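You operate a simulated robot arm through the tools that you are given. There is no shell and no other tool. Be economical: measure what you need, move in short steps, check, and stop when the job is done.

The job below is to be done with a simulated two-armed robot. You get a single attempt, and the scene is never put back.

Task
Put the paper sack labelled "quick" from the corner of the car's deck on the end sill of the car's deck and the paper sack labelled "light" on the third shelf from the top of the stores rack, mixer end. Take the spanner with the green grip and leave it on the top of the steel bench. Take the red test tile and put it on the top of the oiling bench. Take the plug gauge with the green grip and leave it on the deck of the blue cart. Any order will do.

The check looks at the end state, three seconds after you hand in, the way a careful person would. Anything else that was tipped, shoved, dropped, spilled or broken makes it a failure.

Robot
Two 7-joint arms with two-finger parallel grippers on one trunk, on a base that drives. Base frame: it is fixed to the floor where the robot stands at the start and does not move with it; the origin is under the middle of the robot, x ahead of it, y to its left, z up. Lengths are in mm, angles in rad, forces in N, time in s.
The left shoulder is at the start at [70, 177, 1070], the right one opposite. Places, roughly: deck of the blue cart [6400, -2200, 400]; end sill of the car's deck [500, 1000, 800]; plug gauge with the green grip [7250, -2500, 500]; red test tile (8x8x2 cm) [7200, -2100, 400]; spanner with the green grip (5x15x3 cm) [7500, -1200, 300]; third shelf of the stores rack, mixer end [2400, -2400, 1000]; top of the oiling bench [5500, -4400, 800]; top of the steel bench [7600, -1000, 900]. Payload 3.43 kg a hand.
Tool frame (each hand has its own): the origin (TCP) lies between the finger pads and is the grasp point; the fingertips stand 30 mm ahead of it; z points along the fingers, y is the line along which they close. Largest opening 94 mm; finger width 28, thickness 10; the body of the gripper, 50 by 96 mm, starts 55 mm behind the TCP.
Orientation is that of the tool frame in the base frame, as a unit quaternion [x, y, z, w]. With the fingers straight down and closing along the base's y, the tool's x points along the base's -x, its y along +y and its z along -z.

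Tools
- The arms move only by the tool step_arm. It takes "left_plan", "right_plan" or both (then of equal length, played together; a hand with none holds still); each is one flat list of numbers, 7 for each row, row after row: the shift along the tool's x, y, z in mm, then the turn, a rotation vector about the tool's x, y, z in rad, then the opening, from 0 (shut) to 1 (fully open). In form: [tx, ty, tz, rx, ry, rz, claw, tx, ty, tz, rx, ry, rz, claw, ...]. A call has 1 to 12 rows; each row is the pose to reach, as a shift and turn from the pose commanded when the call began, along the tool's axes at that moment. Rows are played at 5 a second. More than 50 mm and 0.15 rad between two rows, or a gripper value outside its range, and nothing of the call is played. A pose out of reach is approached as far as the arm can. The call stops where the force on the tool passes 40 N (or 10 N more than at its start, if that is more) or the arm is blocked; 0.2 s more then pass. Each finger travels about 153 mm/s and halts on what it meets, pressing with about 24 N; the grip force reading is that of the motor and also rises with nothing between the fingers. The clock runs only during rows and for 0.2 s after the last one: add rows that repeat a pose to give the fingers time. The reply holds the time, the measured pose of the TCP, the force on the tool along the base axes, the opening and the grip force, in the units named above and with some noise, with the torque about the TCP (base axes, N m) and any sound that the robot's microphone picked up.
- Cameras (640 x 400 px; columns grow to the right, rows downward): "scene" is now at [129.6, -5.3, 1369.4]; the picture's right is [-0.07, -1.00, 0.00], its down [-0.73, 0.05, -0.68] and it looks along [0.68, -0.05, -0.73] (base axes); focal length 255 px, centre (320, 200). "left" rides on the left gripper at [76, -14, -102] in its tool frame; the picture's right is [0.18, 0.98, 0.00], its down [-0.75, 0.14, -0.64] and it looks along [-0.63, 0.12, 0.77] (tool axes); focal length 243 px, centre (320, 200). "right" rides on the right gripper at [76, 14, -102] in its tool frame; the picture's right is [-0.18, 0.98, 0.00], its down [-0.75, -0.14, -0.64] and it looks along [-0.63, -0.12, 0.77] (tool axes); focal length 243 px, centre (320, 200). There is no depth. A picture from a camera that has moved, and an enlarged one, comes with that camera's place and axes in the base frame and with its lens.
- get_image(camera): a new picture of that camera. The clock stands still meanwhile.
- raise_lower(by): slides the trunk up (or, below 0, down) by that many mm; the arms and the scene camera ride with it, the base frame stays. It gives what a move gives, with no picture.
- drive_base(legs): drives the robot by 1 to 6 legs, each [ahead, turn to the left] in mm and rad, along the robot's own axes; the way and the turn of a leg run together, so that a leg with both is an arc; at most 1500 mm and 3.142 rad a leg. The arms and the cameras ride along, it lands a little off, and it stops where it bumps. It gives what a move gives.
- pan_tilt(pan, tilt): turns the head with the scene camera to pan (to the left, within 1.501 rad either way) and tilt (down, from -0.506 to 1.204), counted from straight ahead of the robot. It gives what a move gives.
- close_up(camera, box): a new picture of the part [left, top, right, bottom] of that camera's present view, enlarged. The clock stands still meanwhile.
- sign_off(): hands the job in; it is judged then, once.

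Go step by step. Nothing tells you exact positions but the pictures and the camera data: compare them with the known pose of the tool, close in by small moves and look again before you grip or let go. The budget is 165 turns and 118 pictures, counting those below and the enlarged ones. Unless the task says otherwise, let go and move clear before handing in.

The tools are called after "Request:" as name(argument=value, ...) on one line, values as JSON. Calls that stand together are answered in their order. step_arm: Moves the arms, as the interface text tells. Its arguments: {"type":"object","properties":{"left_plan":{"type":"array","items":{"type":"number"}},"right_plan":{"type":"array","items":{"type":"number"}}},"required":[]} The other tools are called the same way: raise_lower (by) slides the trunk up or down; drive_base (legs) drives the base; pan_tilt (pan, tilt) turns the head that bears the scene camera; get_image (camera) takes a picture; close_up (camera, box) takes an enlarged picture of a part of a camera's view; sign_off () hands the job in.

At the start:

```text
time: 0.0
left_position: [513.3, 286.0, 1159.0]
left_ee_rot: [-0.001, 1.0, 0.0, 0.0]
left_force: [1.0, 0.8, 0.5]
left_moment: [0.03, 0.0, -0.01]
left_grip_width: 93.8
left_grip_force: 0.1
right_position: [514.0, -203.5, 1090.9]
right_ee_rot: [0.0, 1.0, 0.0, 0.0]
right_force: [-0.4, -0.9, 0.6]
right_moment: [0.01, -0.03, -0.01]
right_grip_width: 94.0
right_grip_force: 0.1
trunk travel left (down, up): [-650.0, 190.0]
robot x, y, heading: [-0.7, 1.0, 0.003]
head pan, tilt: [-0.07, 0.822]
```

scene: 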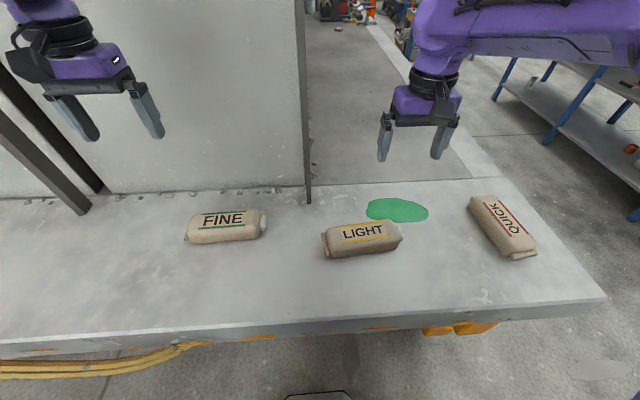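
right: 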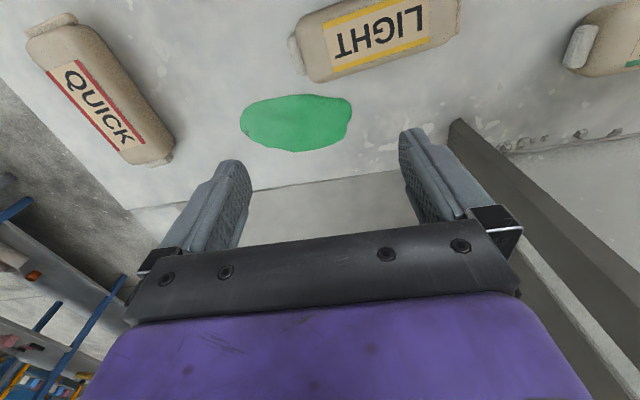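
left: 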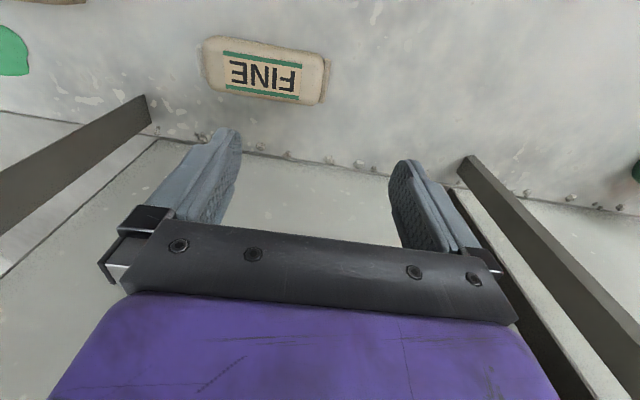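

The sacks FINE, LIGHT and QUICK lie on the car deck, whose top is near z = 800, and QUICK is about at (490, -502). I look around first, toward the end sill on the left.

Request:
pan_tilt(pan=1.1, tilt=0.6)

Request:
get_image(camera="scene")

Request:
pan_tilt(pan=-0.6, tilt=0.3)

Request:
get_image(camera="scene")

```text
time: 1.4
left_position: [513.0, 284.5, 1159.3]
left_ee_rot: [-0.001, 1.0, 0.0, 0.0]
left_force: [-1.0, 0.0, -0.3]
left_moment: [-0.02, 0.02, 0.0]
left_grip_width: 93.8
left_grip_force: 0.0
right_position: [513.0, -202.8, 1091.5]
right_ee_rot: [0.0, 1.0, 0.0, 0.0]
right_force: [0.1, -0.2, -0.4]
right_moment: [-0.03, -0.01, 0.0]
right_grip_width: 93.6
right_grip_force: 0.0
trunk travel left (down, up): [-650.0, 190.0]
robot x, y, heading: [3.1, -1.0, 0.001]
head pan, tilt: [1.1, 0.6]
```

```text
114 pictures are left
camera scene: at [90.4, 79.1, 1388.1], right [0.89, -0.45, 0.0], down [-0.26, -0.5, -0.82], along [0.38, 0.73, -0.57], focal length 255 px, centre (320, 200)
```

scene: 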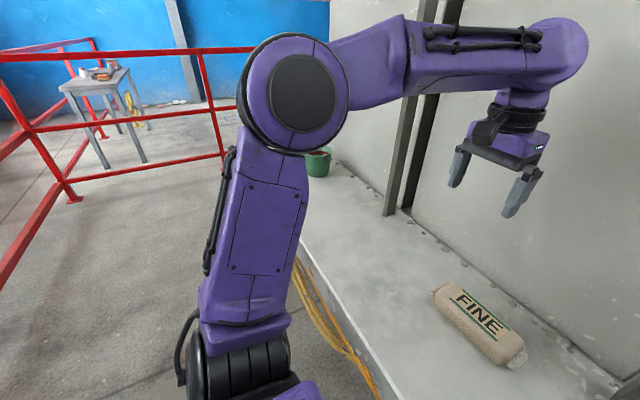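

```text
time: 3.1
left_position: [512.5, 285.2, 1158.9]
left_ee_rot: [0.001, 1.0, 0.0, 0.0]
left_force: [-0.7, 0.6, -0.5]
left_moment: [-0.02, 0.01, 0.02]
left_grip_width: 93.7
left_grip_force: 0.0
right_position: [515.2, -202.9, 1090.0]
right_ee_rot: [0.0, 1.0, 0.0, 0.0]
right_force: [-1.1, -0.2, -0.1]
right_moment: [0.01, 0.02, 0.02]
right_grip_width: 94.0
right_grip_force: 0.1
trunk travel left (down, up): [-650.0, 190.0]
robot x, y, heading: [-3.1, 0.5, -0.003]
head pan, tilt: [-0.6, 0.3]
```

```text
113 pictures are left
camera scene: at [127.3, -52.3, 1415.6], right [-0.56, -0.83, 0.0], down [-0.24, 0.17, -0.96], along [0.79, -0.54, -0.3], focal length 255 px, centre (320, 200)
```

scene: 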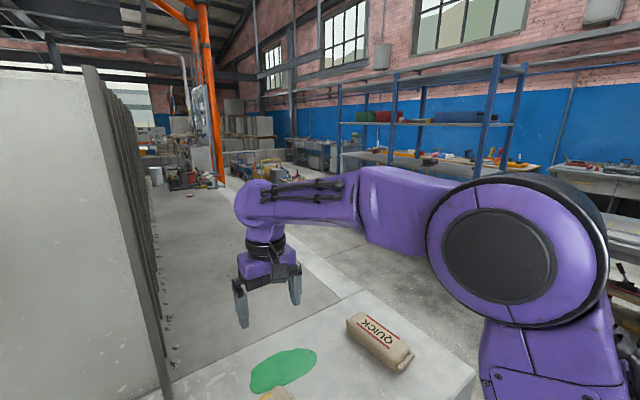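

The deck strip runs along y with the bulkhead at x of about 660 to 700, and a green bucket stands near (580, 1020), by the sill target. From a stance at y of about -350 the left hand can take LIGHT and the right hand QUICK, so I pull the arms in and shift over there.

Request:
step_arm(left_plan=[45, 0, 0, 0, 0, 0, 1, 90, 0, 0, 0, 0, 0, 1], right_plan=[45, 0, 0, 0, 0, 0, 1, 90, 0, 0, 0, 0, 0, 1])

Request:
drive_base(legs=[[0, -1.571], [350, 0], [0, 1.571]])

Request:
pan_tilt(pan=0, tilt=0.8)

Request:
get_image(camera="scene")

Request:
get_image(camera="right")

Request:
get_image(camera="left")

```text
time: 3.7
left_position: [418.8, 286.9, 1159.5]
left_ee_rot: [0.0, 1.0, 0.002, 0.003]
left_force: [0.9, -0.5, 0.1]
left_moment: [0.04, 0.0, 0.01]
left_grip_width: 93.9
left_grip_force: 0.1
right_position: [423.1, -205.3, 1089.9]
right_ee_rot: [0.0, 1.0, 0.0, 0.002]
right_force: [-0.3, 0.1, 0.0]
right_moment: [0.04, 0.0, 0.04]
right_grip_width: 94.0
right_grip_force: 0.0
trunk travel left (down, up): [-650.0, 190.0]
robot x, y, heading: [-0.3, 0.8, 0.001]
head pan, tilt: [-0.6, 0.3]
```

```text
time: 13.6
left_position: [421.6, -66.7, 1158.9]
left_ee_rot: [-0.001, 1.0, 0.0, 0.0]
left_force: [-0.3, -0.7, -0.3]
left_moment: [-0.01, 0.03, -0.04]
left_grip_width: 93.7
left_grip_force: 0.1
right_position: [425.9, -558.6, 1089.7]
right_ee_rot: [0.0, 1.0, 0.001, 0.0]
right_force: [0.3, 0.3, -0.2]
right_moment: [-0.02, 0.01, -0.01]
right_grip_width: 93.8
right_grip_force: 0.1
trunk travel left (down, up): [-650.0, 190.0]
robot x, y, heading: [0.8, -360.1, 0.005]
head pan, tilt: [-0.6, 0.3]
```

```text
time: 14.6
left_position: [421.3, -66.7, 1159.0]
left_ee_rot: [-0.001, 1.0, 0.0, 0.0]
left_force: [0.4, -0.1, 0.2]
left_moment: [0.03, -0.01, 0.02]
left_grip_width: 93.9
left_grip_force: 0.1
right_position: [426.0, -559.2, 1089.8]
right_ee_rot: [-0.001, 1.0, -0.001, 0.0]
right_force: [-0.1, -0.5, 0.6]
right_moment: [0.0, -0.01, 0.01]
right_grip_width: 93.9
right_grip_force: 0.1
trunk travel left (down, up): [-650.0, 190.0]
robot x, y, heading: [1.3, -355.3, 0.002]
head pan, tilt: [0.0, 0.799]
```

```text
112 pictures are left
camera scene: at [132.4, -354.9, 1371.3], right [0.0, -1.0, 0.0], down [-0.72, 0.0, -0.7], along [0.7, 0.0, -0.72], focal length 255 px, centre (320, 200)
```

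scene: 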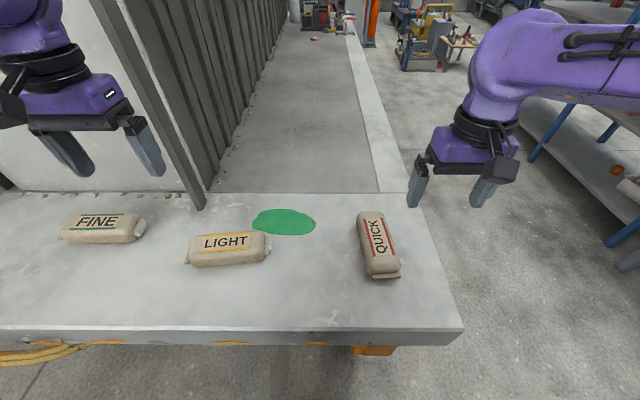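

```text
111 pictures are left
camera right: at [350.4, -544.5, 1191.7], right [0.18, 0.98, 0.0], down [0.75, -0.14, 0.64], along [0.63, -0.12, -0.77], focal length 243 px, centre (320, 200)
```

right: 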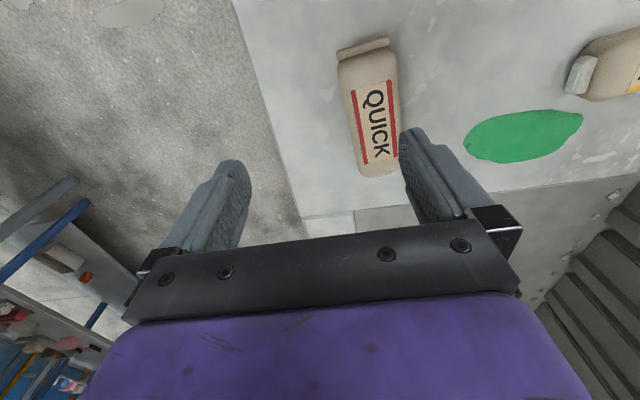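

```text
110 pictures are left
camera left: at [345.5, -81.8, 1261.5], right [-0.19, 0.98, 0.0], down [0.75, 0.14, 0.64], along [0.63, 0.12, -0.77], focal length 243 px, centre (320, 200)
```

left: 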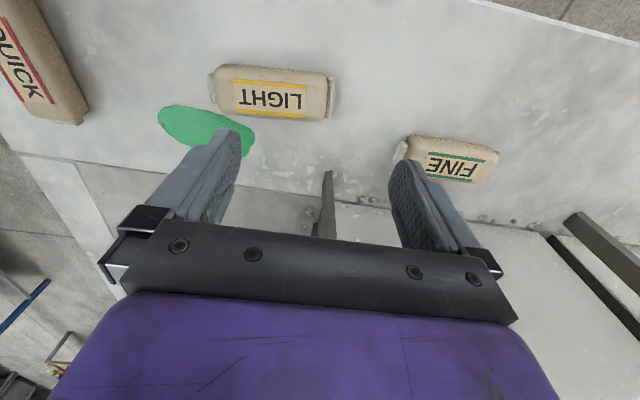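

From two views each, QUICK lies centred at about (496, -495) along x, and LIGHT at about (480, -134) along y with the green puddle beyond its right end. I bring each hand over its sack, turning the left one by 85 degrees.

Request:
step_arm(left_plan=[-5, -5.6, 16, 0, 0, 0.124, 1, -10, -11, 32, 0, 0, 0.248, 1, -15, -17, 48, 0, 0, 0.372, 1, -20, -22, 64, 0, 0, 0.496, 1, -25, -28, 80, 0, 0, 0.62, 1, -30, -33, 96, 0, 0, 0.744, 1, -34, -39, 112, 0, 0, 0.868, 1, -39, -45, 128, 0, 0, 0.992, 1, -44, -50, 144, 0, 0, 1.116, 1, -49, -56, 160, 0, 0, 1.24, 1, -54, -62, 176, 0, 0, 1.364, 1, -59, -67, 190, 0, 0, 1.488, 1], right_plan=[-6, 5, 10, 0, 0, -0.005, 1, -12, 11, 20, 0, 0, -0.01, 1, -17, 16, 30, 0, 0, -0.015, 1, -23, 21, 40, 0, 0, -0.02, 1, -29, 27, 50, 0, 0, -0.025, 1, -35, 32, 60, 0, 0, -0.03, 1, -41, 37, 70, 0, 0, -0.035, 1, -47, 43, 80, 0, 0, -0.04, 1, -52, 48, 90, 0, 0, -0.045, 1, -58, 53, 100, 0, 0, -0.05, 1, -64, 59, 110, 0, 0, -0.055, 1, -70, 64, 120, 0, 0, -0.06, 1])

Request:
get_image(camera="right")

Request:
get_image(camera="left")

```text
time: 17.2
left_position: [483.0, -133.3, 967.3]
left_ee_rot: [0.678, 0.735, 0.0, 0.0]
left_force: [0.2, 0.1, -0.3]
left_moment: [0.01, 0.01, 0.03]
left_grip_width: 94.2
left_grip_force: 0.0
right_position: [497.2, -494.1, 969.2]
right_ee_rot: [-0.031, 1.0, -0.001, 0.0]
right_force: [-0.5, -0.6, 1.1]
right_moment: [0.02, 0.03, 0.04]
right_grip_width: 94.2
right_grip_force: 0.0
trunk travel left (down, up): [-650.0, 190.0]
robot x, y, heading: [-1.0, -354.3, 0.0]
head pan, tilt: [0.0, 0.799]
```

```text
109 pictures are left
camera right: at [420.3, -484.4, 1071.1], right [0.12, 0.99, 0.0], down [0.76, -0.09, 0.64], along [0.64, -0.08, -0.77], focal length 243 px, centre (320, 200)
```

right: 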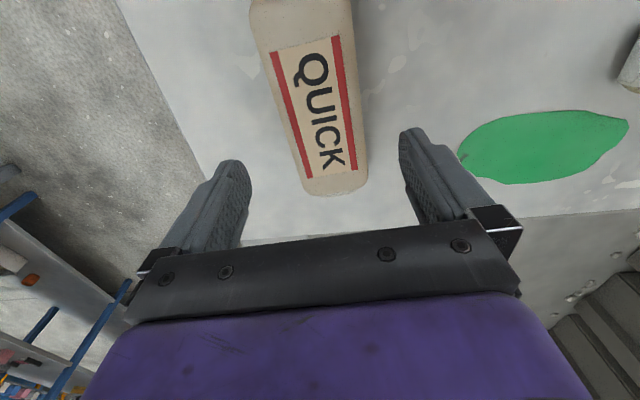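

```text
108 pictures are left
camera left: at [462.2, -58.5, 1070.5], right [0.96, 0.27, 0.0], down [0.2, -0.74, 0.64], along [0.17, -0.62, -0.77], focal length 243 px, centre (320, 200)
```

left: 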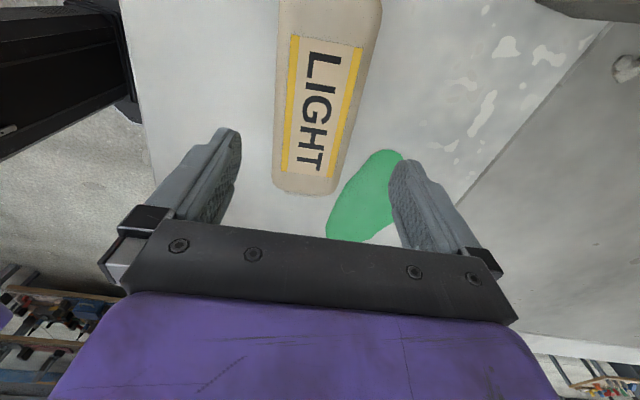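

Both sacks are about 73 mm wide and sit centred under the hands, at (500, -496) for QUICK and x of about 480 for LIGHT. I make small yaw corrections, shift the left hand a little away from the puddle, and go down.

Request:
step_arm(left_plan=[9, -2.3, 0, 0, 0, -0.03, 1, 9, -2.3, 40, 0, 0, -0.03, 1, 9, -2.3, 80, 0, 0, -0.03, 1, 9, -2.3, 110, 0, 0, -0.03, 1, 9, -2.3, 122, 0, 0, -0.03, 1], right_plan=[-3, -2, 0, 0, 0, -0.04, 1, -3, -2, 40, 0, 0, -0.04, 1, -3, -2, 80, 0, 0, -0.04, 1, -3, -2, 110, 0, 0, -0.04, 1, -3, -2, 124, 0, 0, -0.04, 1])

Request:
get_image(camera="right")

Request:
get_image(camera="left")

Request:
get_image(camera="scene")

```text
time: 18.4
left_position: [478.6, -123.9, 851.8]
left_ee_rot: [0.665, 0.747, 0.003, 0.003]
left_force: [3.6, 1.5, 18.5]
left_moment: [-0.01, 0.92, -0.06]
left_grip_width: 92.0
left_grip_force: 0.1
right_position: [497.3, -498.2, 850.0]
right_ee_rot: [-0.051, 0.999, 0.0, 0.005]
right_force: [3.1, -2.2, 32.3]
right_moment: [-0.09, 0.35, -0.11]
right_grip_width: 94.0
right_grip_force: 0.1
trunk travel left (down, up): [-650.0, 190.0]
robot x, y, heading: [4.8, -356.4, 0.002]
head pan, tilt: [0.0, 0.799]
```

```text
107 pictures are left
camera right: at [420.1, -491.3, 951.2], right [0.08, 1.0, 0.0], down [0.76, -0.06, 0.65], along [0.65, -0.05, -0.76], focal length 243 px, centre (320, 200)
```

right: 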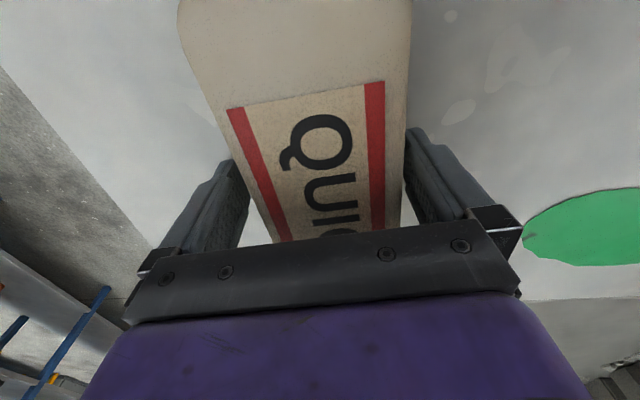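

```text
106 pictures are left
camera left: at [453.9, -50.7, 952.7], right [0.95, 0.3, 0.01], down [0.22, -0.73, 0.64], along [0.2, -0.61, -0.77], focal length 243 px, centre (320, 200)
```

left: 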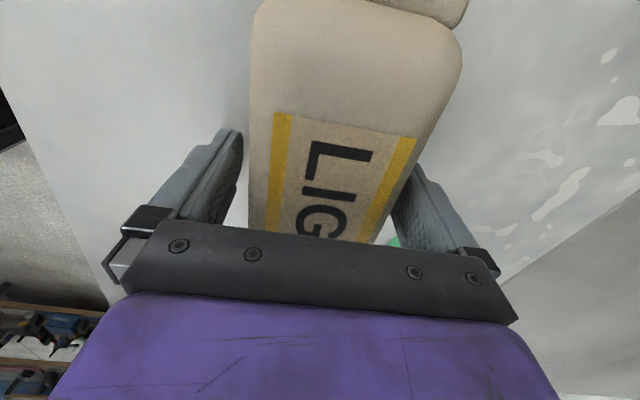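

```text
105 pictures are left
camera scene: at [128.2, -354.9, 1372.7], right [0.0, -1.0, 0.0], down [-0.71, 0.0, -0.7], along [0.7, 0.0, -0.71], focal length 255 px, centre (320, 200)
```

scene: 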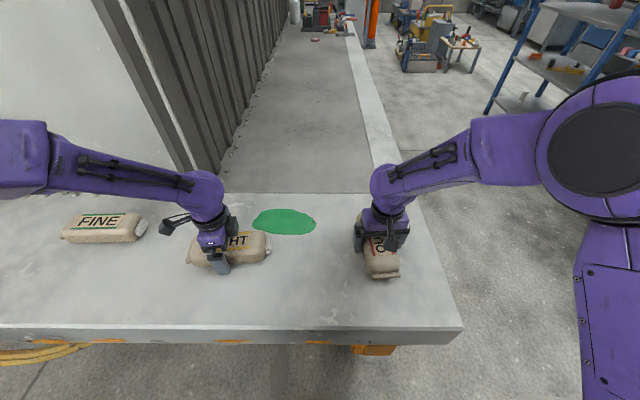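

Both hands met something at z of about 850, which puts the fingertips near 820, probably on the deck, with the fingers astride the sacks. I back up a few mm and close.

Request:
step_arm(left_plan=[0, 0, -8, 0, 0, 0, 1, 0, 0, -8, 0, 0, 0, 0.5, 0, 0, -8, 0, 0, 0, 0.3, 0, 0, -8, 0, 0, 0, 0.3], right_plan=[0, 0, -8, 0, 0, 0, 1, 0, 0, -8, 0, 0, 0, 0.5, 0, 0, -8, 0, 0, 0, 0.3, 0, 0, -8, 0, 0, 0, 0.3])

```text
time: 19.4
left_position: [478.0, -124.0, 853.5]
left_ee_rot: [0.664, 0.747, 0.0, -0.001]
left_force: [0.0, -1.0, -0.5]
left_moment: [0.09, 0.0, 0.03]
left_grip_width: 76.2
left_grip_force: 24.5
right_position: [498.1, -497.9, 853.6]
right_ee_rot: [-0.051, 0.999, -0.001, -0.001]
right_force: [0.3, 0.9, -6.9]
right_moment: [0.01, 0.04, 0.01]
right_grip_width: 76.4
right_grip_force: 23.3
trunk travel left (down, up): [-650.0, 190.0]
robot x, y, heading: [3.0, -355.3, 0.002]
head pan, tilt: [0.0, 0.799]
```

Both grips hold at 76 mm. I lift them.

Request:
step_arm(left_plan=[0, 0, -20, 0, 0, 0, 0.2, 0, 0, -50, 0, 0, 0, 0.2, 0, 0, -90, 0, 0, 0, 0.2, 0, 0, -130, 0, 0, 0, 0.2, 0, 0, -130, 0, 0, 0, 0.2], right_plan=[0, 0, -20, 0, 0, 0, 0.2, 0, 0, -50, 0, 0, 0, 0.2, 0, 0, -90, 0, 0, 0, 0.2, 0, 0, -130, 0, 0, 0, 0.2, 0, 0, -130, 0, 0, 0, 0.2])

Request:
get_image(camera="scene")

```text
time: 20.6
left_position: [478.2, -124.3, 983.9]
left_ee_rot: [0.664, 0.748, -0.001, 0.0]
left_force: [0.1, -0.3, -0.1]
left_moment: [0.01, 0.03, 0.02]
left_grip_width: 18.9
left_grip_force: 0.0
right_position: [498.7, -495.4, 983.0]
right_ee_rot: [-0.052, 0.999, 0.001, 0.0]
right_force: [-0.6, -0.6, 0.3]
right_moment: [-0.01, 0.05, 0.01]
right_grip_width: 19.0
right_grip_force: 0.1
trunk travel left (down, up): [-650.0, 190.0]
robot x, y, heading: [4.2, -356.9, 0.0]
head pan, tilt: [0.0, 0.799]
```

```text
104 pictures are left
camera scene: at [134.1, -354.5, 1371.0], right [0.0, -1.0, 0.0], down [-0.72, 0.0, -0.7], along [0.7, 0.0, -0.72], focal length 255 px, centre (320, 200)
```

scene: 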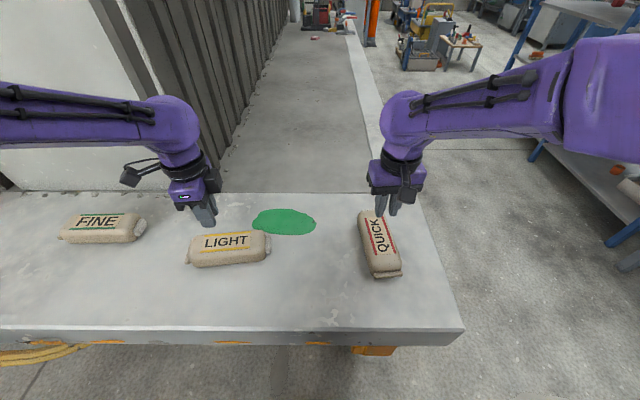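

The sacks slipped out and stayed in place, so the grip was too high. I probe the bare deck with the closed right fingers at about (440, -400) to find its true height.

Request:
step_arm(right_plan=[24, 42, 0, 0, 0, 0, 0.1, 48, 84, 0, 0, 0, 0, 0.1, 48, 100, 0, 0, 0, 0, 0.0, 48, 100, 48, 0, 0, 0, 0.0, 48, 100, 96, 0, 0, 0, 0.0, 48, 100, 125, 0, 0, 0, 0.0, 48, 100, 131, 0, 0, 0, 0.0, 48, 100, 137, 0, 0, 0, 0.0, 48, 100, 143, 0, 0, 0, 0.0, 48, 100, 149, 0, 0, 0, 0.0, 48, 100, 155, 0, 0, 0, 0.0, 48, 100, 160, 0, 0, 0, 0.0])

Request:
close_up(camera="scene", box=[180, 180, 440, 340])

```text
time: 22.6
left_position: [473.7, -125.9, 986.6]
left_ee_rot: [0.665, 0.747, 0.002, 0.002]
left_force: [-0.1, -0.7, -0.5]
left_moment: [0.0, 0.0, -0.01]
left_grip_width: 18.9
left_grip_force: 0.1
right_position: [439.4, -402.3, 850.1]
right_ee_rot: [-0.052, 0.999, 0.002, 0.007]
right_force: [-16.2, -4.7, 30.4]
right_moment: [-0.19, 0.87, 0.01]
right_grip_width: 0.0
right_grip_force: 23.8
trunk travel left (down, up): [-650.0, 190.0]
robot x, y, heading: [4.2, -354.9, 0.001]
head pan, tilt: [0.0, 0.799]
stopped in row 9 (right hand): the force on the tool passed its limit (the readings are from after the stop); the commanded pose is now the measured one
```

```text
2.46 times, centred on (310, 260) of scene
camera zoom: at [126.1, -355.1, 1372.3], right [0.0, -1.0, 0.0], down [-0.71, 0.0, -0.7], along [0.7, 0.0, -0.71], focal length 628 px, centre (345, 52)
```

zoom: 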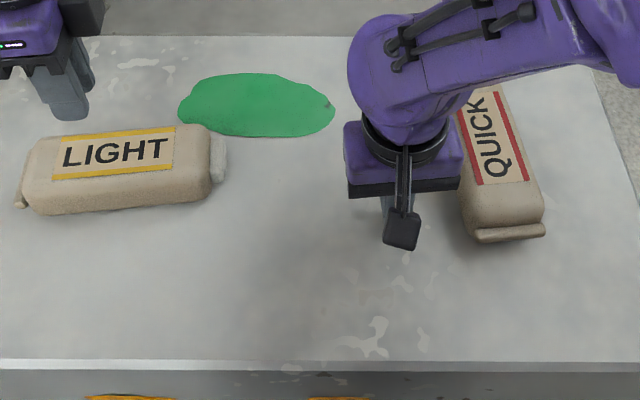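

The deck top is at z = 820, so the fingertips had been right at it. I retry QUICK with the right hand, with a full closing command and a slow, watched lift.

Request:
step_arm(right_plan=[0, 0, -45, 0, 0, 0, 0, 0, 0, -90, 0, 0, 0, 0.3, 0, 0, -125, 0, 0, 0, 0.7, -20, -42, -125, 0, 0, 0, 1, -40, -84, -125, 0, 0, 0, 1, -48, -95, -125, 0, 0, 0, 1, -48, -95, -90, 0, 0, 0, 1, -48, -95, -50, 0, 0, 0, 1, -48, -95, -20, 0, 0, 0, 1, -48, -95, -3, 0, 0, 0, 1, -48, -95, -3, 0, 0, 0, 1])

Request:
step_arm(right_plan=[0, 0, 0, 0, 0, 0, 0.6, 0, 0, 0, 0, 0, 0, 0.2, 0, 0, 0, 0, 0, 0, 0, 0, 0, 0, 0, 0, 0, 0, 0, 0, 0, 0, 0, 0, 0])

Request:
step_arm(right_plan=[0, 0, -3, 0, 0, 0, 0, 0, 0, -6, 0, 0, 0, 0, 0, 0, -9, 0, 0, 0, 0, 0, 0, -12, 0, 0, 0, 0])

Request:
get_image(camera="right")

```text
time: 25.0
left_position: [476.5, -125.4, 984.7]
left_ee_rot: [0.665, 0.746, 0.001, 0.0]
left_force: [0.3, -0.3, 1.0]
left_moment: [0.0, 0.02, 0.03]
left_grip_width: 19.0
left_grip_force: 0.1
right_position: [501.8, -491.4, 850.7]
right_ee_rot: [-0.052, 0.999, 0.002, 0.005]
right_force: [-0.1, 1.2, -0.4]
right_moment: [0.02, -0.01, 0.01]
right_grip_width: 94.0
right_grip_force: 0.0
trunk travel left (down, up): [-650.0, 190.0]
robot x, y, heading: [3.8, -356.5, 0.003]
head pan, tilt: [0.0, 0.799]
```

```text
time: 26.2
left_position: [477.1, -125.5, 984.2]
left_ee_rot: [0.666, 0.746, 0.0, 0.0]
left_force: [-1.0, -0.5, 0.1]
left_moment: [0.0, -0.02, -0.02]
left_grip_width: 18.7
left_grip_force: 0.0
right_position: [502.3, -490.5, 850.4]
right_ee_rot: [-0.052, 0.999, 0.001, 0.005]
right_force: [-0.6, 0.2, -0.9]
right_moment: [-0.14, -0.36, -0.04]
right_grip_width: 76.2
right_grip_force: 24.2
trunk travel left (down, up): [-650.0, 190.0]
robot x, y, heading: [0.2, -354.8, 0.001]
head pan, tilt: [0.0, 0.799]
```

```text
time: 27.2
left_position: [477.9, -125.0, 983.4]
left_ee_rot: [0.665, 0.747, 0.0, 0.001]
left_force: [0.8, -0.2, 0.2]
left_moment: [0.01, 0.0, -0.02]
left_grip_width: 18.8
left_grip_force: 0.1
right_position: [502.8, -491.9, 862.4]
right_ee_rot: [-0.051, 0.999, 0.001, 0.003]
right_force: [-0.4, -0.2, -6.8]
right_moment: [0.0, -0.02, 0.01]
right_grip_width: 76.3
right_grip_force: 23.3
trunk travel left (down, up): [-650.0, 190.0]
robot x, y, heading: [-0.5, -357.3, 0.002]
head pan, tilt: [0.0, 0.799]
```

```text
102 pictures are left
camera right: at [424.0, -485.6, 962.6], right [0.08, 1.0, 0.0], down [0.76, -0.06, 0.65], along [0.65, -0.05, -0.76], focal length 243 px, centre (320, 200)
```

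right: 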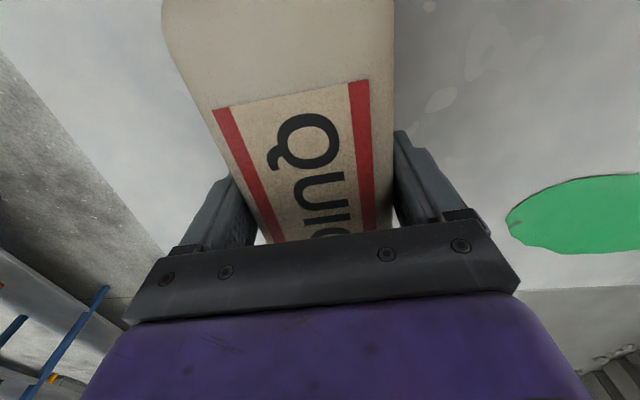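

The sack's weight, about 0.7 kg, is now on the right hand. I keep lifting slowly to avoid slipping.

Request:
step_arm(right_plan=[0, 0, -5, 0, 0, 0, 0, 0, 0, -10, 0, 0, 0, 0, 0, 0, -15, 0, 0, 0, 0, 0, 0, -20, 0, 0, 0, 0, 0, 0, -25, 0, 0, 0, 0, 0, 0, -30, 0, 0, 0, 0, 0, 0, -35, 0, 0, 0, 0, 0, 0, -40, 0, 0, 0, 0])

Request:
close_up(camera="scene", box=[180, 180, 440, 340])

```text
time: 29.0
left_position: [478.3, -125.1, 984.4]
left_ee_rot: [0.666, 0.746, 0.0, 0.0]
left_force: [0.0, -1.0, -0.9]
left_moment: [0.01, 0.01, -0.02]
left_grip_width: 18.8
left_grip_force: 0.1
right_position: [501.2, -492.6, 901.2]
right_ee_rot: [-0.051, 0.999, 0.001, 0.004]
right_force: [-0.7, -0.8, -6.5]
right_moment: [-0.02, 0.0, 0.01]
right_grip_width: 76.7
right_grip_force: 23.9
trunk travel left (down, up): [-650.0, 190.0]
robot x, y, heading: [0.5, -351.1, 0.007]
head pan, tilt: [0.0, 0.799]
```

```text
2.46 times, centred on (310, 260) of scene
camera zoom: at [133.2, -355.1, 1371.1], right [0.0, -1.0, 0.0], down [-0.72, 0.0, -0.7], along [0.7, 0.0, -0.72], focal length 628 px, centre (345, 52)
```

zoom: 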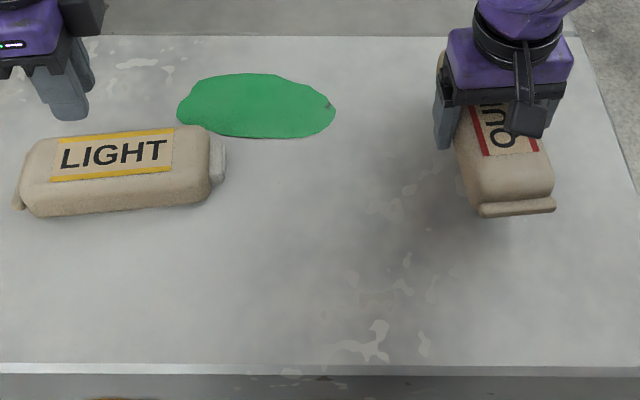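

QUICK is held. I do the same with LIGHT and keep raising QUICK slowly.

Request:
step_arm(left_plan=[0, 0, 0, 0, 0, 0, 1, 0, 0, 0, 0, 0, 0, 1, 0, 0, 0, 0, 0, 0, 1, 0, 0, 40, 0, 0, 0, 1, 0, 0, 80, 0, 0, 0, 1, 0, 0, 110, 0, 0, 0, 1, 0, 0, 125, 0, 0, 0, 1, 0, 0, 131, 0, 0, 0, 1, 0, 0, 131, 0, 0, 0, 0.6, 0, 0, 131, 0, 0, 0, 0.2, 0, 0, 131, 0, 0, 0, 0, 0, 0, 131, 0, 0, 0, 0], right_plan=[0, 0, -6, 0, 0, 0, 0, 0, 0, -12, 0, 0, 0, 0, 0, 0, -18, 0, 0, 0, 0, 0, 0, -24, 0, 0, 0, 0, 0, 0, -30, 0, 0, 0, 0, 0, 0, -36, 0, 0, 0, 0, 0, 0, -42, 0, 0, 0, 0, 0, 0, -48, 0, 0, 0, 0, 0, 0, -54, 0, 0, 0, 0, 0, 0, -60, 0, 0, 0, 0, 0, 0, -66, 0, 0, 0, 0, 0, 0, -72, 0, 0, 0, 0])

Request:
step_arm(left_plan=[0, 0, 0, 0, 0, 0, 0, 0, 0, -3, 0, 0, 0, 0, 0, 0, -6, 0, 0, 0, 0, 0, 0, -10, 0, 0, 0, 0, 0, 0, -15, 0, 0, 0, 0, 0, 0, -20, 0, 0, 0, 0, 0, 0, -25, 0, 0, 0, 0, 0, 0, -30, 0, 0, 0, 0, 0, 0, -35, 0, 0, 0, 0, 0, 0, -40, 0, 0, 0, 0, 0, 0, -45, 0, 0, 0, 0])

Request:
close_up(camera="scene", box=[120, 120, 480, 340])

```text
time: 31.6
left_position: [478.0, -124.5, 852.2]
left_ee_rot: [0.665, 0.747, 0.0, 0.001]
left_force: [1.4, -0.5, 0.8]
left_moment: [-0.42, 0.15, 0.16]
left_grip_width: 76.4
left_grip_force: 24.3
right_position: [501.4, -491.8, 974.6]
right_ee_rot: [-0.051, 0.999, 0.001, 0.004]
right_force: [-0.4, 0.3, -7.0]
right_moment: [0.02, 0.0, 0.0]
right_grip_width: 76.5
right_grip_force: 24.2
trunk travel left (down, up): [-650.0, 190.0]
robot x, y, heading: [6.2, -357.0, 0.0]
head pan, tilt: [0.0, 0.799]
```

```text
time: 34.0
left_position: [478.1, -123.9, 897.7]
left_ee_rot: [0.665, 0.747, 0.0, 0.0]
left_force: [0.3, 0.5, -7.5]
left_moment: [0.07, 0.04, 0.02]
left_grip_width: 76.5
left_grip_force: 23.8
right_position: [501.2, -492.3, 973.6]
right_ee_rot: [-0.051, 0.999, 0.002, 0.004]
right_force: [0.1, 1.1, -7.5]
right_moment: [-0.01, -0.03, -0.03]
right_grip_width: 76.4
right_grip_force: 23.7
trunk travel left (down, up): [-650.0, 190.0]
robot x, y, heading: [2.9, -355.7, 0.002]
head pan, tilt: [0.0, 0.799]
```

```text
1.78 times, centred on (300, 230) of scene
camera zoom: at [134.0, -354.7, 1371.0], right [0.0, -1.0, 0.0], down [-0.72, 0.0, -0.7], along [0.7, 0.0, -0.72], focal length 454 px, centre (356, 147)
```

zoom: 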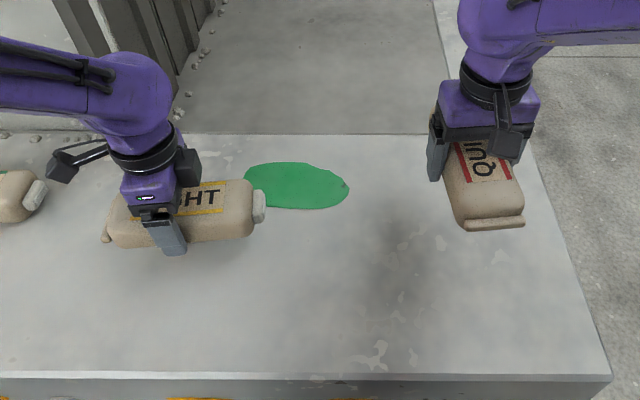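

Both sacks hang securely. I slowly draw both in and up before driving.

Request:
step_arm(left_plan=[0, -3, -4, 0, 0, 0, 0, 0, -8, -12, 0, 0, 0, 0, 0, -15, -22, 0, 0, 0, 0, 0, -23, -33, 0, 0, 0, 0, 0, -31, -44, 0, 0, 0, 0, 0, -39, -55, 0, 0, 0, 0, 0, -47, -66, 0, 0, 0, 0, 0, -55, -77, 0, 0, 0, 0, 0, -63, -88, 0, 0, 0, 0, 0, -71, -99, 0, 0, 0, 0, 0, -77, -107, 0, 0, 0, 0, 0, -80, -110, 0, 0, 0, 0], right_plan=[3, 0, -2, 0, 0, 0, 0, 8, 0, -6, 0, 0, 0, 0, 16, 0, -12, 0, 0, 0, 0, 25, 0, -18, 0, 0, 0, 0, 34, 0, -25, 0, 0, 0, 0, 43, 0, -32, 0, 0, 0, 0, 52, 0, -39, 0, 0, 0, 0, 61, 0, -46, 0, 0, 0, 0, 70, 0, -53, 0, 0, 0, 0, 79, 0, -60, 0, 0, 0, 0, 86, 0, -65, 0, 0, 0, 0, 90, 0, -68, 0, 0, 0, 0])

Request:
drive_base(legs=[[0, 0.3]])

Request:
get_image(camera="scene")

```text
time: 36.6
left_position: [396.8, -133.8, 1008.6]
left_ee_rot: [0.665, 0.746, 0.0, 0.0]
left_force: [0.0, 0.0, -6.8]
left_moment: [0.06, 0.02, -0.01]
left_grip_width: 76.6
left_grip_force: 23.3
right_position: [411.0, -502.4, 1041.3]
right_ee_rot: [-0.051, 0.999, 0.001, 0.004]
right_force: [0.0, -0.7, -7.2]
right_moment: [0.02, -0.01, 0.0]
right_grip_width: 76.3
right_grip_force: 24.2
trunk travel left (down, up): [-650.0, 190.0]
robot x, y, heading: [2.0, -354.6, 0.003]
head pan, tilt: [0.0, 0.799]
```

```text
time: 38.0
left_position: [315.3, -27.4, 1008.7]
left_ee_rot: [0.545, 0.839, 0.001, -0.001]
left_force: [0.4, -1.1, -6.9]
left_moment: [0.06, 0.01, 0.06]
left_grip_width: 76.6
left_grip_force: 24.6
right_position: [436.9, -374.0, 1040.9]
right_ee_rot: [-0.203, 0.979, 0.001, 0.004]
right_force: [0.6, -0.8, -7.4]
right_moment: [0.0, 0.0, -0.01]
right_grip_width: 76.3
right_grip_force: 24.5
trunk travel left (down, up): [-650.0, 190.0]
robot x, y, heading: [2.0, -356.1, 0.305]
head pan, tilt: [0.0, 0.799]
```

```text
99 pictures are left
camera scene: at [127.7, -315.8, 1371.1], right [0.3, -0.95, 0.0], down [-0.68, -0.22, -0.7], along [0.66, 0.21, -0.72], focal length 255 px, centre (320, 200)
```

scene: 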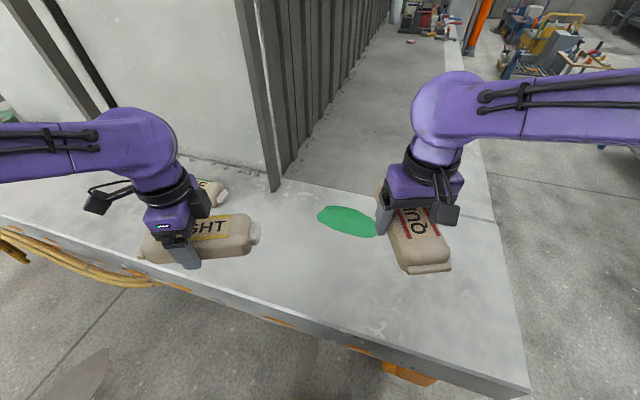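

The grip holds during driving. I turn left to face +y, drive 900 mm and look at the sill.

Request:
drive_base(legs=[[0, 1.266], [900, 0]])

Request:
pan_tilt(pan=-0.9, tilt=0.6)

Request:
get_image(camera="scene")

```text
time: 45.8
left_position: [-227.6, 925.2, 1007.8]
left_ee_rot: [-0.062, 0.998, 0.0, 0.0]
left_force: [0.1, 0.2, -7.6]
left_moment: [-0.04, 0.06, 0.01]
left_grip_width: 76.5
left_grip_force: 24.0
right_position: [139.2, 940.5, 1040.7]
right_ee_rot: [0.745, -0.667, -0.003, -0.002]
right_force: [0.2, -0.4, -7.1]
right_moment: [0.0, -0.01, -0.03]
right_grip_width: 76.4
right_grip_force: 23.8
trunk travel left (down, up): [-650.0, 190.0]
robot x, y, heading: [-4.3, 530.9, 1.581]
head pan, tilt: [0.0, 0.799]
```

```text
time: 47.0
left_position: [-228.1, 925.1, 1007.6]
left_ee_rot: [-0.062, 0.998, 0.0, 0.0]
left_force: [-0.6, -0.8, -6.6]
left_moment: [-0.01, 0.09, 0.01]
left_grip_width: 76.4
left_grip_force: 24.4
right_position: [139.8, 942.2, 1041.7]
right_ee_rot: [0.745, -0.667, -0.003, -0.002]
right_force: [0.1, 0.2, -6.0]
right_moment: [-0.01, -0.03, 0.02]
right_grip_width: 76.4
right_grip_force: 23.8
trunk travel left (down, up): [-650.0, 190.0]
robot x, y, heading: [-8.4, 529.7, 1.583]
head pan, tilt: [-0.901, 0.6]
```

```text
98 pictures are left
camera scene: at [64.0, 638.1, 1387.9], right [0.63, -0.78, 0.0], down [-0.44, -0.36, -0.82], along [0.64, 0.52, -0.57], focal length 255 px, centre (320, 200)
```

scene: 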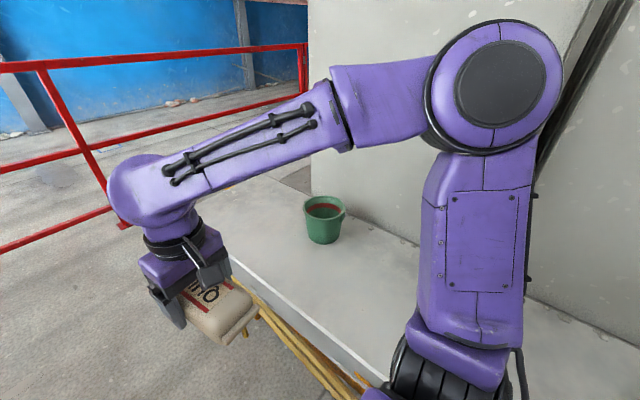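

The bucket stands at about (565, 1025), so I plan to put QUICK beside it at about (480, 865). I first raise both hands well above the bucket rim.

Request:
step_arm(left_plan=[0, 0, -3, 0, 0, 0, 0, 0, 0, -10, 0, 0, 0, 0, 0, 0, -22, 0, 0, 0, 0, 0, 0, -34, 0, 0, 0, 0, 0, 0, -46, 0, 0, 0, 0, 0, 0, -58, 0, 0, 0, 0, 0, 0, -70, 0, 0, 0, 0, 0, 0, -82, 0, 0, 0, 0, 0, 0, -94, 0, 0, 0, 0, 0, 0, -106, 0, 0, 0, 0, 0, 0, -116, 0, 0, 0, 0, 0, 0, -120, 0, 0, 0, 0], right_plan=[0, 0, -3, 0, 0, 0, 0, 0, 0, -10, 0, 0, 0, 0, 0, 0, -20, 0, 0, 0, 0, 0, 0, -30, 0, 0, 0, 0, 0, 0, -40, 0, 0, 0, 0, 0, 0, -50, 0, 0, 0, 0, 0, 0, -60, 0, 0, 0, 0, 0, 0, -70, 0, 0, 0, 0, 0, 0, -78, 0, 0, 0, 0, 0, 0, -85, 0, 0, 0, 0, 0, 0, -90, 0, 0, 0, 0, 0, 0, -92, 0, 0, 0, 0])

Request:
drive_base(legs=[[485, 0], [0, -1.583]])

Request:
pan_tilt(pan=-0.1, tilt=0.8)

Request:
get_image(camera="scene")

Request:
get_image(camera="right")

```text
time: 49.6
left_position: [-228.1, 924.9, 1127.0]
left_ee_rot: [-0.062, 0.998, -0.001, -0.001]
left_force: [-0.2, -0.3, -6.8]
left_moment: [-0.01, 0.08, -0.02]
left_grip_width: 76.6
left_grip_force: 23.5
right_position: [140.3, 939.4, 1132.0]
right_ee_rot: [0.745, -0.667, -0.003, -0.002]
right_force: [-0.1, -0.4, -6.7]
right_moment: [-0.03, -0.01, -0.04]
right_grip_width: 76.4
right_grip_force: 24.3
trunk travel left (down, up): [-650.0, 190.0]
robot x, y, heading: [-4.6, 531.2, 1.58]
head pan, tilt: [-0.901, 0.6]
```

```text
time: 56.3
left_position: [383.0, 1250.4, 1127.3]
left_ee_rot: [0.656, 0.755, 0.0, 0.0]
left_force: [0.6, 0.1, -7.2]
left_moment: [0.08, 0.02, 0.0]
left_grip_width: 76.4
left_grip_force: 23.9
right_position: [402.7, 882.5, 1133.6]
right_ee_rot: [-0.064, 0.998, 0.001, 0.004]
right_force: [-0.3, 0.5, -6.9]
right_moment: [0.01, 0.01, -0.01]
right_grip_width: 76.6
right_grip_force: 24.2
trunk travel left (down, up): [-650.0, 190.0]
robot x, y, heading: [-10.0, 1020.9, 0.024]
head pan, tilt: [-0.901, 0.6]
```

```text
time: 57.4
left_position: [382.2, 1250.5, 1126.9]
left_ee_rot: [0.655, 0.755, 0.0, 0.0]
left_force: [-0.5, 0.4, -6.8]
left_moment: [0.05, 0.02, -0.01]
left_grip_width: 76.6
left_grip_force: 24.5
right_position: [403.2, 883.2, 1132.8]
right_ee_rot: [-0.064, 0.998, 0.002, 0.003]
right_force: [-0.6, -0.2, -6.2]
right_moment: [0.04, -0.03, 0.02]
right_grip_width: 76.7
right_grip_force: 24.6
trunk travel left (down, up): [-650.0, 190.0]
robot x, y, heading: [-7.1, 1022.9, 0.029]
head pan, tilt: [-0.099, 0.799]
```

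```text
97 pictures are left
camera scene: at [123.5, 1016.5, 1371.1], right [-0.07, -1.0, 0.0], down [-0.72, 0.05, -0.7], along [0.69, -0.05, -0.72], focal length 255 px, centre (320, 200)
```

scene: 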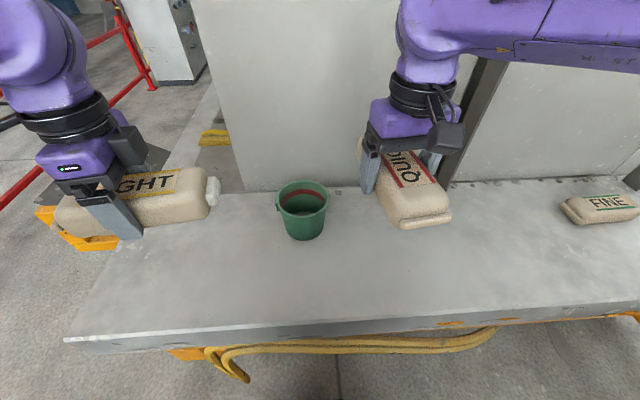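

```text
96 pictures are left
camera right: at [325.7, 888.0, 1234.0], right [0.06, 1.0, 0.0], down [0.76, -0.05, 0.65], along [0.65, -0.04, -0.76], focal length 243 px, centre (320, 200)
```

right: 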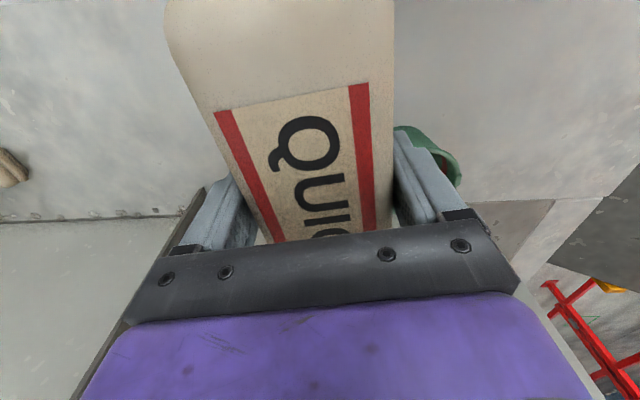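

The spot right of the bucket is clear. I lower QUICK slowly toward (470, 868).

Request:
step_arm(right_plan=[-2, -1, 2, 0, 0, 0, 0, -8, -3, 8, 0, 0, 0, 0, -15, -5, 18, 0, 0, 0, 0, -22, -8, 30, 0, 0, 0, 0, -29, -11, 42, 0, 0, 0, 0, -36, -13, 54, 0, 0, 0, 0, -43, -16, 66, 0, 0, 0, 0, -50, -18, 78, 0, 0, 0, 0, -56, -20, 90, 0, 0, 0, 0, -61, -22, 102, 0, 0, 0, 0, -64, -23, 112, 0, 0, 0, 0, -65, -23.5, 118, 0, 0, 0, 0])

Request:
step_arm(right_plan=[0, 0, 3, 0, 0, 0, 0, 0, 0, 12, 0, 0, 0, 0, 0, 0, 24, 0, 0, 0, 0, 0, 0, 36, 0, 0, 0, 0, 0, 0, 48, 0, 0, 0, 0, 0, 0, 60, 0, 0, 0, 0, 0, 0, 72, 0, 0, 0, 0, 0, 0, 84, 0, 0, 0, 0, 0, 0, 96, 0, 0, 0, 0, 0, 0, 108, 0, 0, 0, 0, 0, 0, 118, 0, 0, 0, 0, 0, 0, 122, 0, 0, 0, 0])

Request:
get_image(camera="scene")

```text
time: 60.0
left_position: [382.6, 1248.7, 1127.0]
left_ee_rot: [0.655, 0.755, -0.001, 0.0]
left_force: [0.0, -1.1, -7.2]
left_moment: [0.06, 0.03, 0.0]
left_grip_width: 76.6
left_grip_force: 24.2
right_position: [472.4, 867.4, 1013.9]
right_ee_rot: [-0.065, 0.998, 0.0, 0.003]
right_force: [1.3, -0.3, -6.9]
right_moment: [0.02, 0.04, -0.05]
right_grip_width: 76.5
right_grip_force: 23.4
trunk travel left (down, up): [-650.0, 190.0]
robot x, y, heading: [-6.9, 1022.0, 0.025]
head pan, tilt: [-0.099, 0.799]
```

```text
time: 62.6
left_position: [382.0, 1251.0, 1126.2]
left_ee_rot: [0.655, 0.755, -0.001, -0.001]
left_force: [0.3, -0.3, -7.4]
left_moment: [0.08, 0.0, -0.03]
left_grip_width: 76.5
left_grip_force: 24.3
right_position: [472.6, 868.7, 892.0]
right_ee_rot: [-0.064, 0.998, 0.001, 0.003]
right_force: [0.8, -1.1, -6.3]
right_moment: [0.0, -0.01, 0.02]
right_grip_width: 76.3
right_grip_force: 24.1
trunk travel left (down, up): [-650.0, 190.0]
robot x, y, heading: [-7.1, 1023.0, 0.027]
head pan, tilt: [-0.099, 0.799]
```

```text
95 pictures are left
camera scene: at [123.7, 1016.8, 1371.0], right [-0.07, -1.0, 0.0], down [-0.72, 0.05, -0.7], along [0.69, -0.05, -0.72], focal length 255 px, centre (320, 200)
```

scene: 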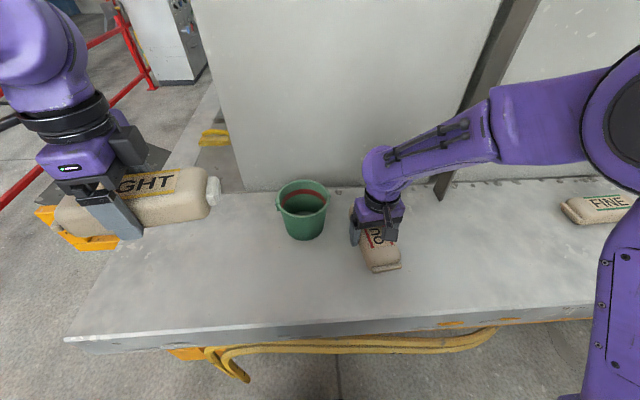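

QUICK is about 40 mm above the deck and clear of the bucket. I lower it the last bit, release and back off.

Request:
step_arm(right_plan=[0, 0, 4, 0, 0, 0, 0, 0, 0, 12, 0, 0, 0, 0, 0, 0, 20, 0, 0, 0, 0, 0, 0, 27, 0, 0, 0, 0, 0, 0, 33, 0, 0, 0, 0, 0, 0, 37, 0, 0, 0, 0, 0, 0, 40, 0, 0, 0, 0, 0, 0, 40, 0, 0, 0, 0])

Request:
step_arm(right_plan=[0, 0, 0, 0, 0, 0, 0.9, 0, 0, 0, 0, 0, 0, 1, 0, 0, 0, 0, 0, 0, 1, 0, 0, -30, 0, 0, 0, 1, 0, 0, -80, 0, 0, 0, 1, 0, 0, -130, 0, 0, 0, 1, 0, 0, -180, 0, 0, 0, 1, 0, 0, -230, 0, 0, 0, 1, 40, 0, -250, 0, 0, 0, 1, 80, 0, -250, 0, 0, 0, 1])

Request:
get_image(camera="scene")

```text
time: 64.4
left_position: [383.0, 1250.6, 1126.9]
left_ee_rot: [0.655, 0.755, -0.001, 0.0]
left_force: [0.8, -0.8, -6.6]
left_moment: [0.08, 0.03, -0.01]
left_grip_width: 76.3
left_grip_force: 24.1
right_position: [473.6, 868.5, 852.9]
right_ee_rot: [-0.064, 0.998, 0.001, 0.003]
right_force: [0.2, -0.4, -6.5]
right_moment: [0.0, -0.02, -0.02]
right_grip_width: 76.5
right_grip_force: 23.7
trunk travel left (down, up): [-650.0, 190.0]
robot x, y, heading: [-10.8, 1021.7, 0.026]
head pan, tilt: [-0.099, 0.799]
```

```text
time: 66.6
left_position: [381.7, 1249.5, 1128.2]
left_ee_rot: [0.656, 0.754, 0.0, -0.001]
left_force: [-0.1, -0.6, -7.7]
left_moment: [0.07, -0.03, -0.01]
left_grip_width: 76.5
left_grip_force: 23.8
right_position: [389.4, 857.1, 1103.1]
right_ee_rot: [-0.064, 0.998, 0.0, 0.006]
right_force: [-0.7, -0.8, 0.2]
right_moment: [0.01, 0.02, -0.05]
right_grip_width: 94.0
right_grip_force: 0.0
trunk travel left (down, up): [-650.0, 190.0]
robot x, y, heading: [-7.8, 1019.9, 0.03]
head pan, tilt: [-0.099, 0.799]
```

```text
94 pictures are left
camera scene: at [121.7, 1015.9, 1371.3], right [-0.07, -1.0, 0.0], down [-0.71, 0.05, -0.7], along [0.7, -0.05, -0.72], focal length 255 px, centre (320, 200)
```

scene: 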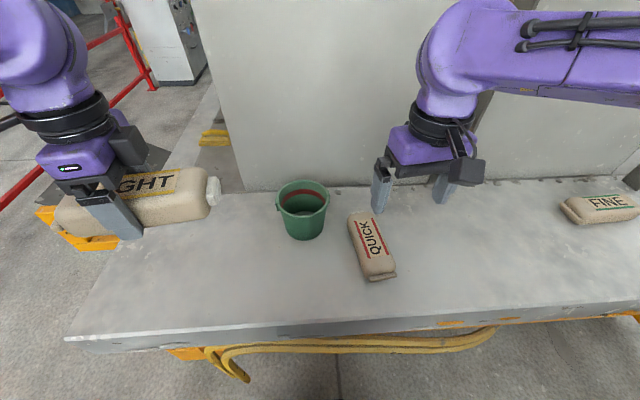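

QUICK rests well beside the bucket. Next I carry LIGHT toward the stores rack, so I turn right and drive along the deck past its corner.

Request:
drive_base(legs=[[0, -1.6], [1000, 0], [1000, 0]])

Request:
pan_tilt(pan=0.7, tilt=0.2)

Request:
get_image(camera="scene")

```text
time: 80.5
left_position: [176.1, -1392.4, 1126.7]
left_ee_rot: [0.999, 0.044, -0.001, 0.0]
left_force: [-0.9, 0.2, -7.0]
left_moment: [0.01, -0.05, 0.0]
left_grip_width: 76.4
left_grip_force: 23.6
right_position: [-216.5, -1378.1, 1101.4]
right_ee_rot: [0.681, 0.732, -0.003, 0.004]
right_force: [0.5, 0.3, 0.2]
right_moment: [0.0, 0.01, -0.02]
right_grip_width: 93.9
right_grip_force: 0.0
trunk travel left (down, up): [-650.0, 190.0]
robot x, y, heading: [-35.4, -991.2, -1.597]
head pan, tilt: [-0.099, 0.799]
```

```text
time: 81.7
left_position: [176.6, -1391.0, 1127.7]
left_ee_rot: [0.999, 0.043, 0.0, 0.0]
left_force: [0.7, -0.2, -7.5]
left_moment: [-0.01, -0.08, -0.04]
left_grip_width: 76.2
left_grip_force: 24.4
right_position: [-215.7, -1379.0, 1101.8]
right_ee_rot: [0.681, 0.733, -0.002, 0.004]
right_force: [0.7, 0.0, -0.3]
right_moment: [0.01, -0.03, -0.01]
right_grip_width: 94.2
right_grip_force: 0.1
trunk travel left (down, up): [-650.0, 190.0]
robot x, y, heading: [-34.8, -986.0, -1.6]
head pan, tilt: [0.7, 0.201]
```

```text
93 pictures are left
camera scene: at [24.9, -1112.6, 1424.7], right [-0.78, -0.62, 0.0], down [-0.12, 0.16, -0.98], along [0.61, -0.77, -0.2], focal length 255 px, centre (320, 200)
```

scene: 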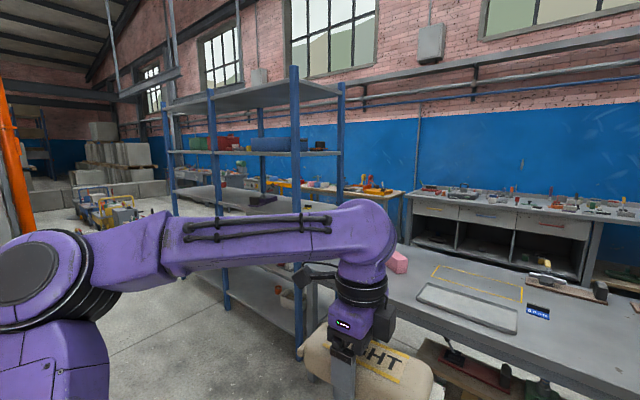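

A bench lies ahead and the blue rack stands to the left of it. I turn to face +x, drive ahead a bit and survey the rack.

Request:
drive_base(legs=[[0, 1.6], [1000, 0]])

Request:
pan_tilt(pan=-0.75, tilt=0.25)

Request:
get_image(camera="scene")

```text
time: 90.8
left_position: [1369.2, -749.3, 1126.5]
left_ee_rot: [0.662, 0.75, 0.0, 0.0]
left_force: [-0.4, -0.2, -7.6]
left_moment: [0.03, 0.02, -0.02]
left_grip_width: 76.2
left_grip_force: 23.3
right_position: [1372.8, -1143.0, 1101.8]
right_ee_rot: [-0.057, 0.998, 0.001, 0.003]
right_force: [-0.5, -0.3, 0.7]
right_moment: [-0.02, -0.02, -0.03]
right_grip_width: 94.1
right_grip_force: 0.1
trunk travel left (down, up): [-650.0, 190.0]
robot x, y, heading: [977.8, -971.7, 0.009]
head pan, tilt: [0.7, 0.201]
```

```text
time: 92.4
left_position: [1369.5, -750.4, 1126.4]
left_ee_rot: [0.661, 0.75, 0.0, 0.0]
left_force: [-0.5, 0.8, -7.4]
left_moment: [0.09, 0.05, -0.01]
left_grip_width: 76.6
left_grip_force: 23.9
right_position: [1372.4, -1143.5, 1102.4]
right_ee_rot: [-0.056, 0.998, 0.001, 0.004]
right_force: [-0.2, 0.6, 0.1]
right_moment: [0.01, 0.03, 0.0]
right_grip_width: 94.0
right_grip_force: 0.0
trunk travel left (down, up): [-650.0, 190.0]
robot x, y, heading: [976.9, -973.8, 0.009]
head pan, tilt: [-0.75, 0.25]
```

```text
92 pictures are left
camera scene: at [1096.5, -1036.1, 1420.3], right [-0.67, -0.74, 0.0], down [-0.18, 0.17, -0.97], along [0.72, -0.65, -0.25], focal length 255 px, centre (320, 200)
```

scene: 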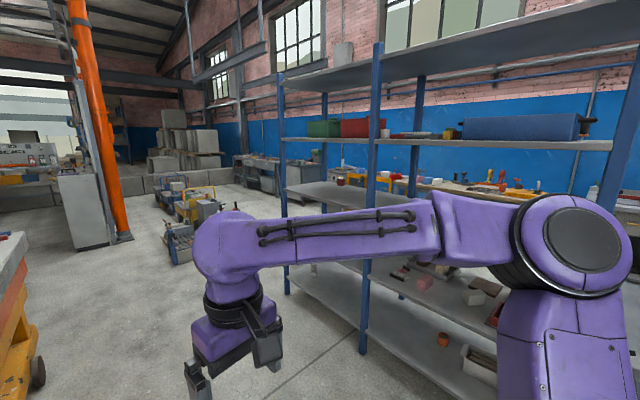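

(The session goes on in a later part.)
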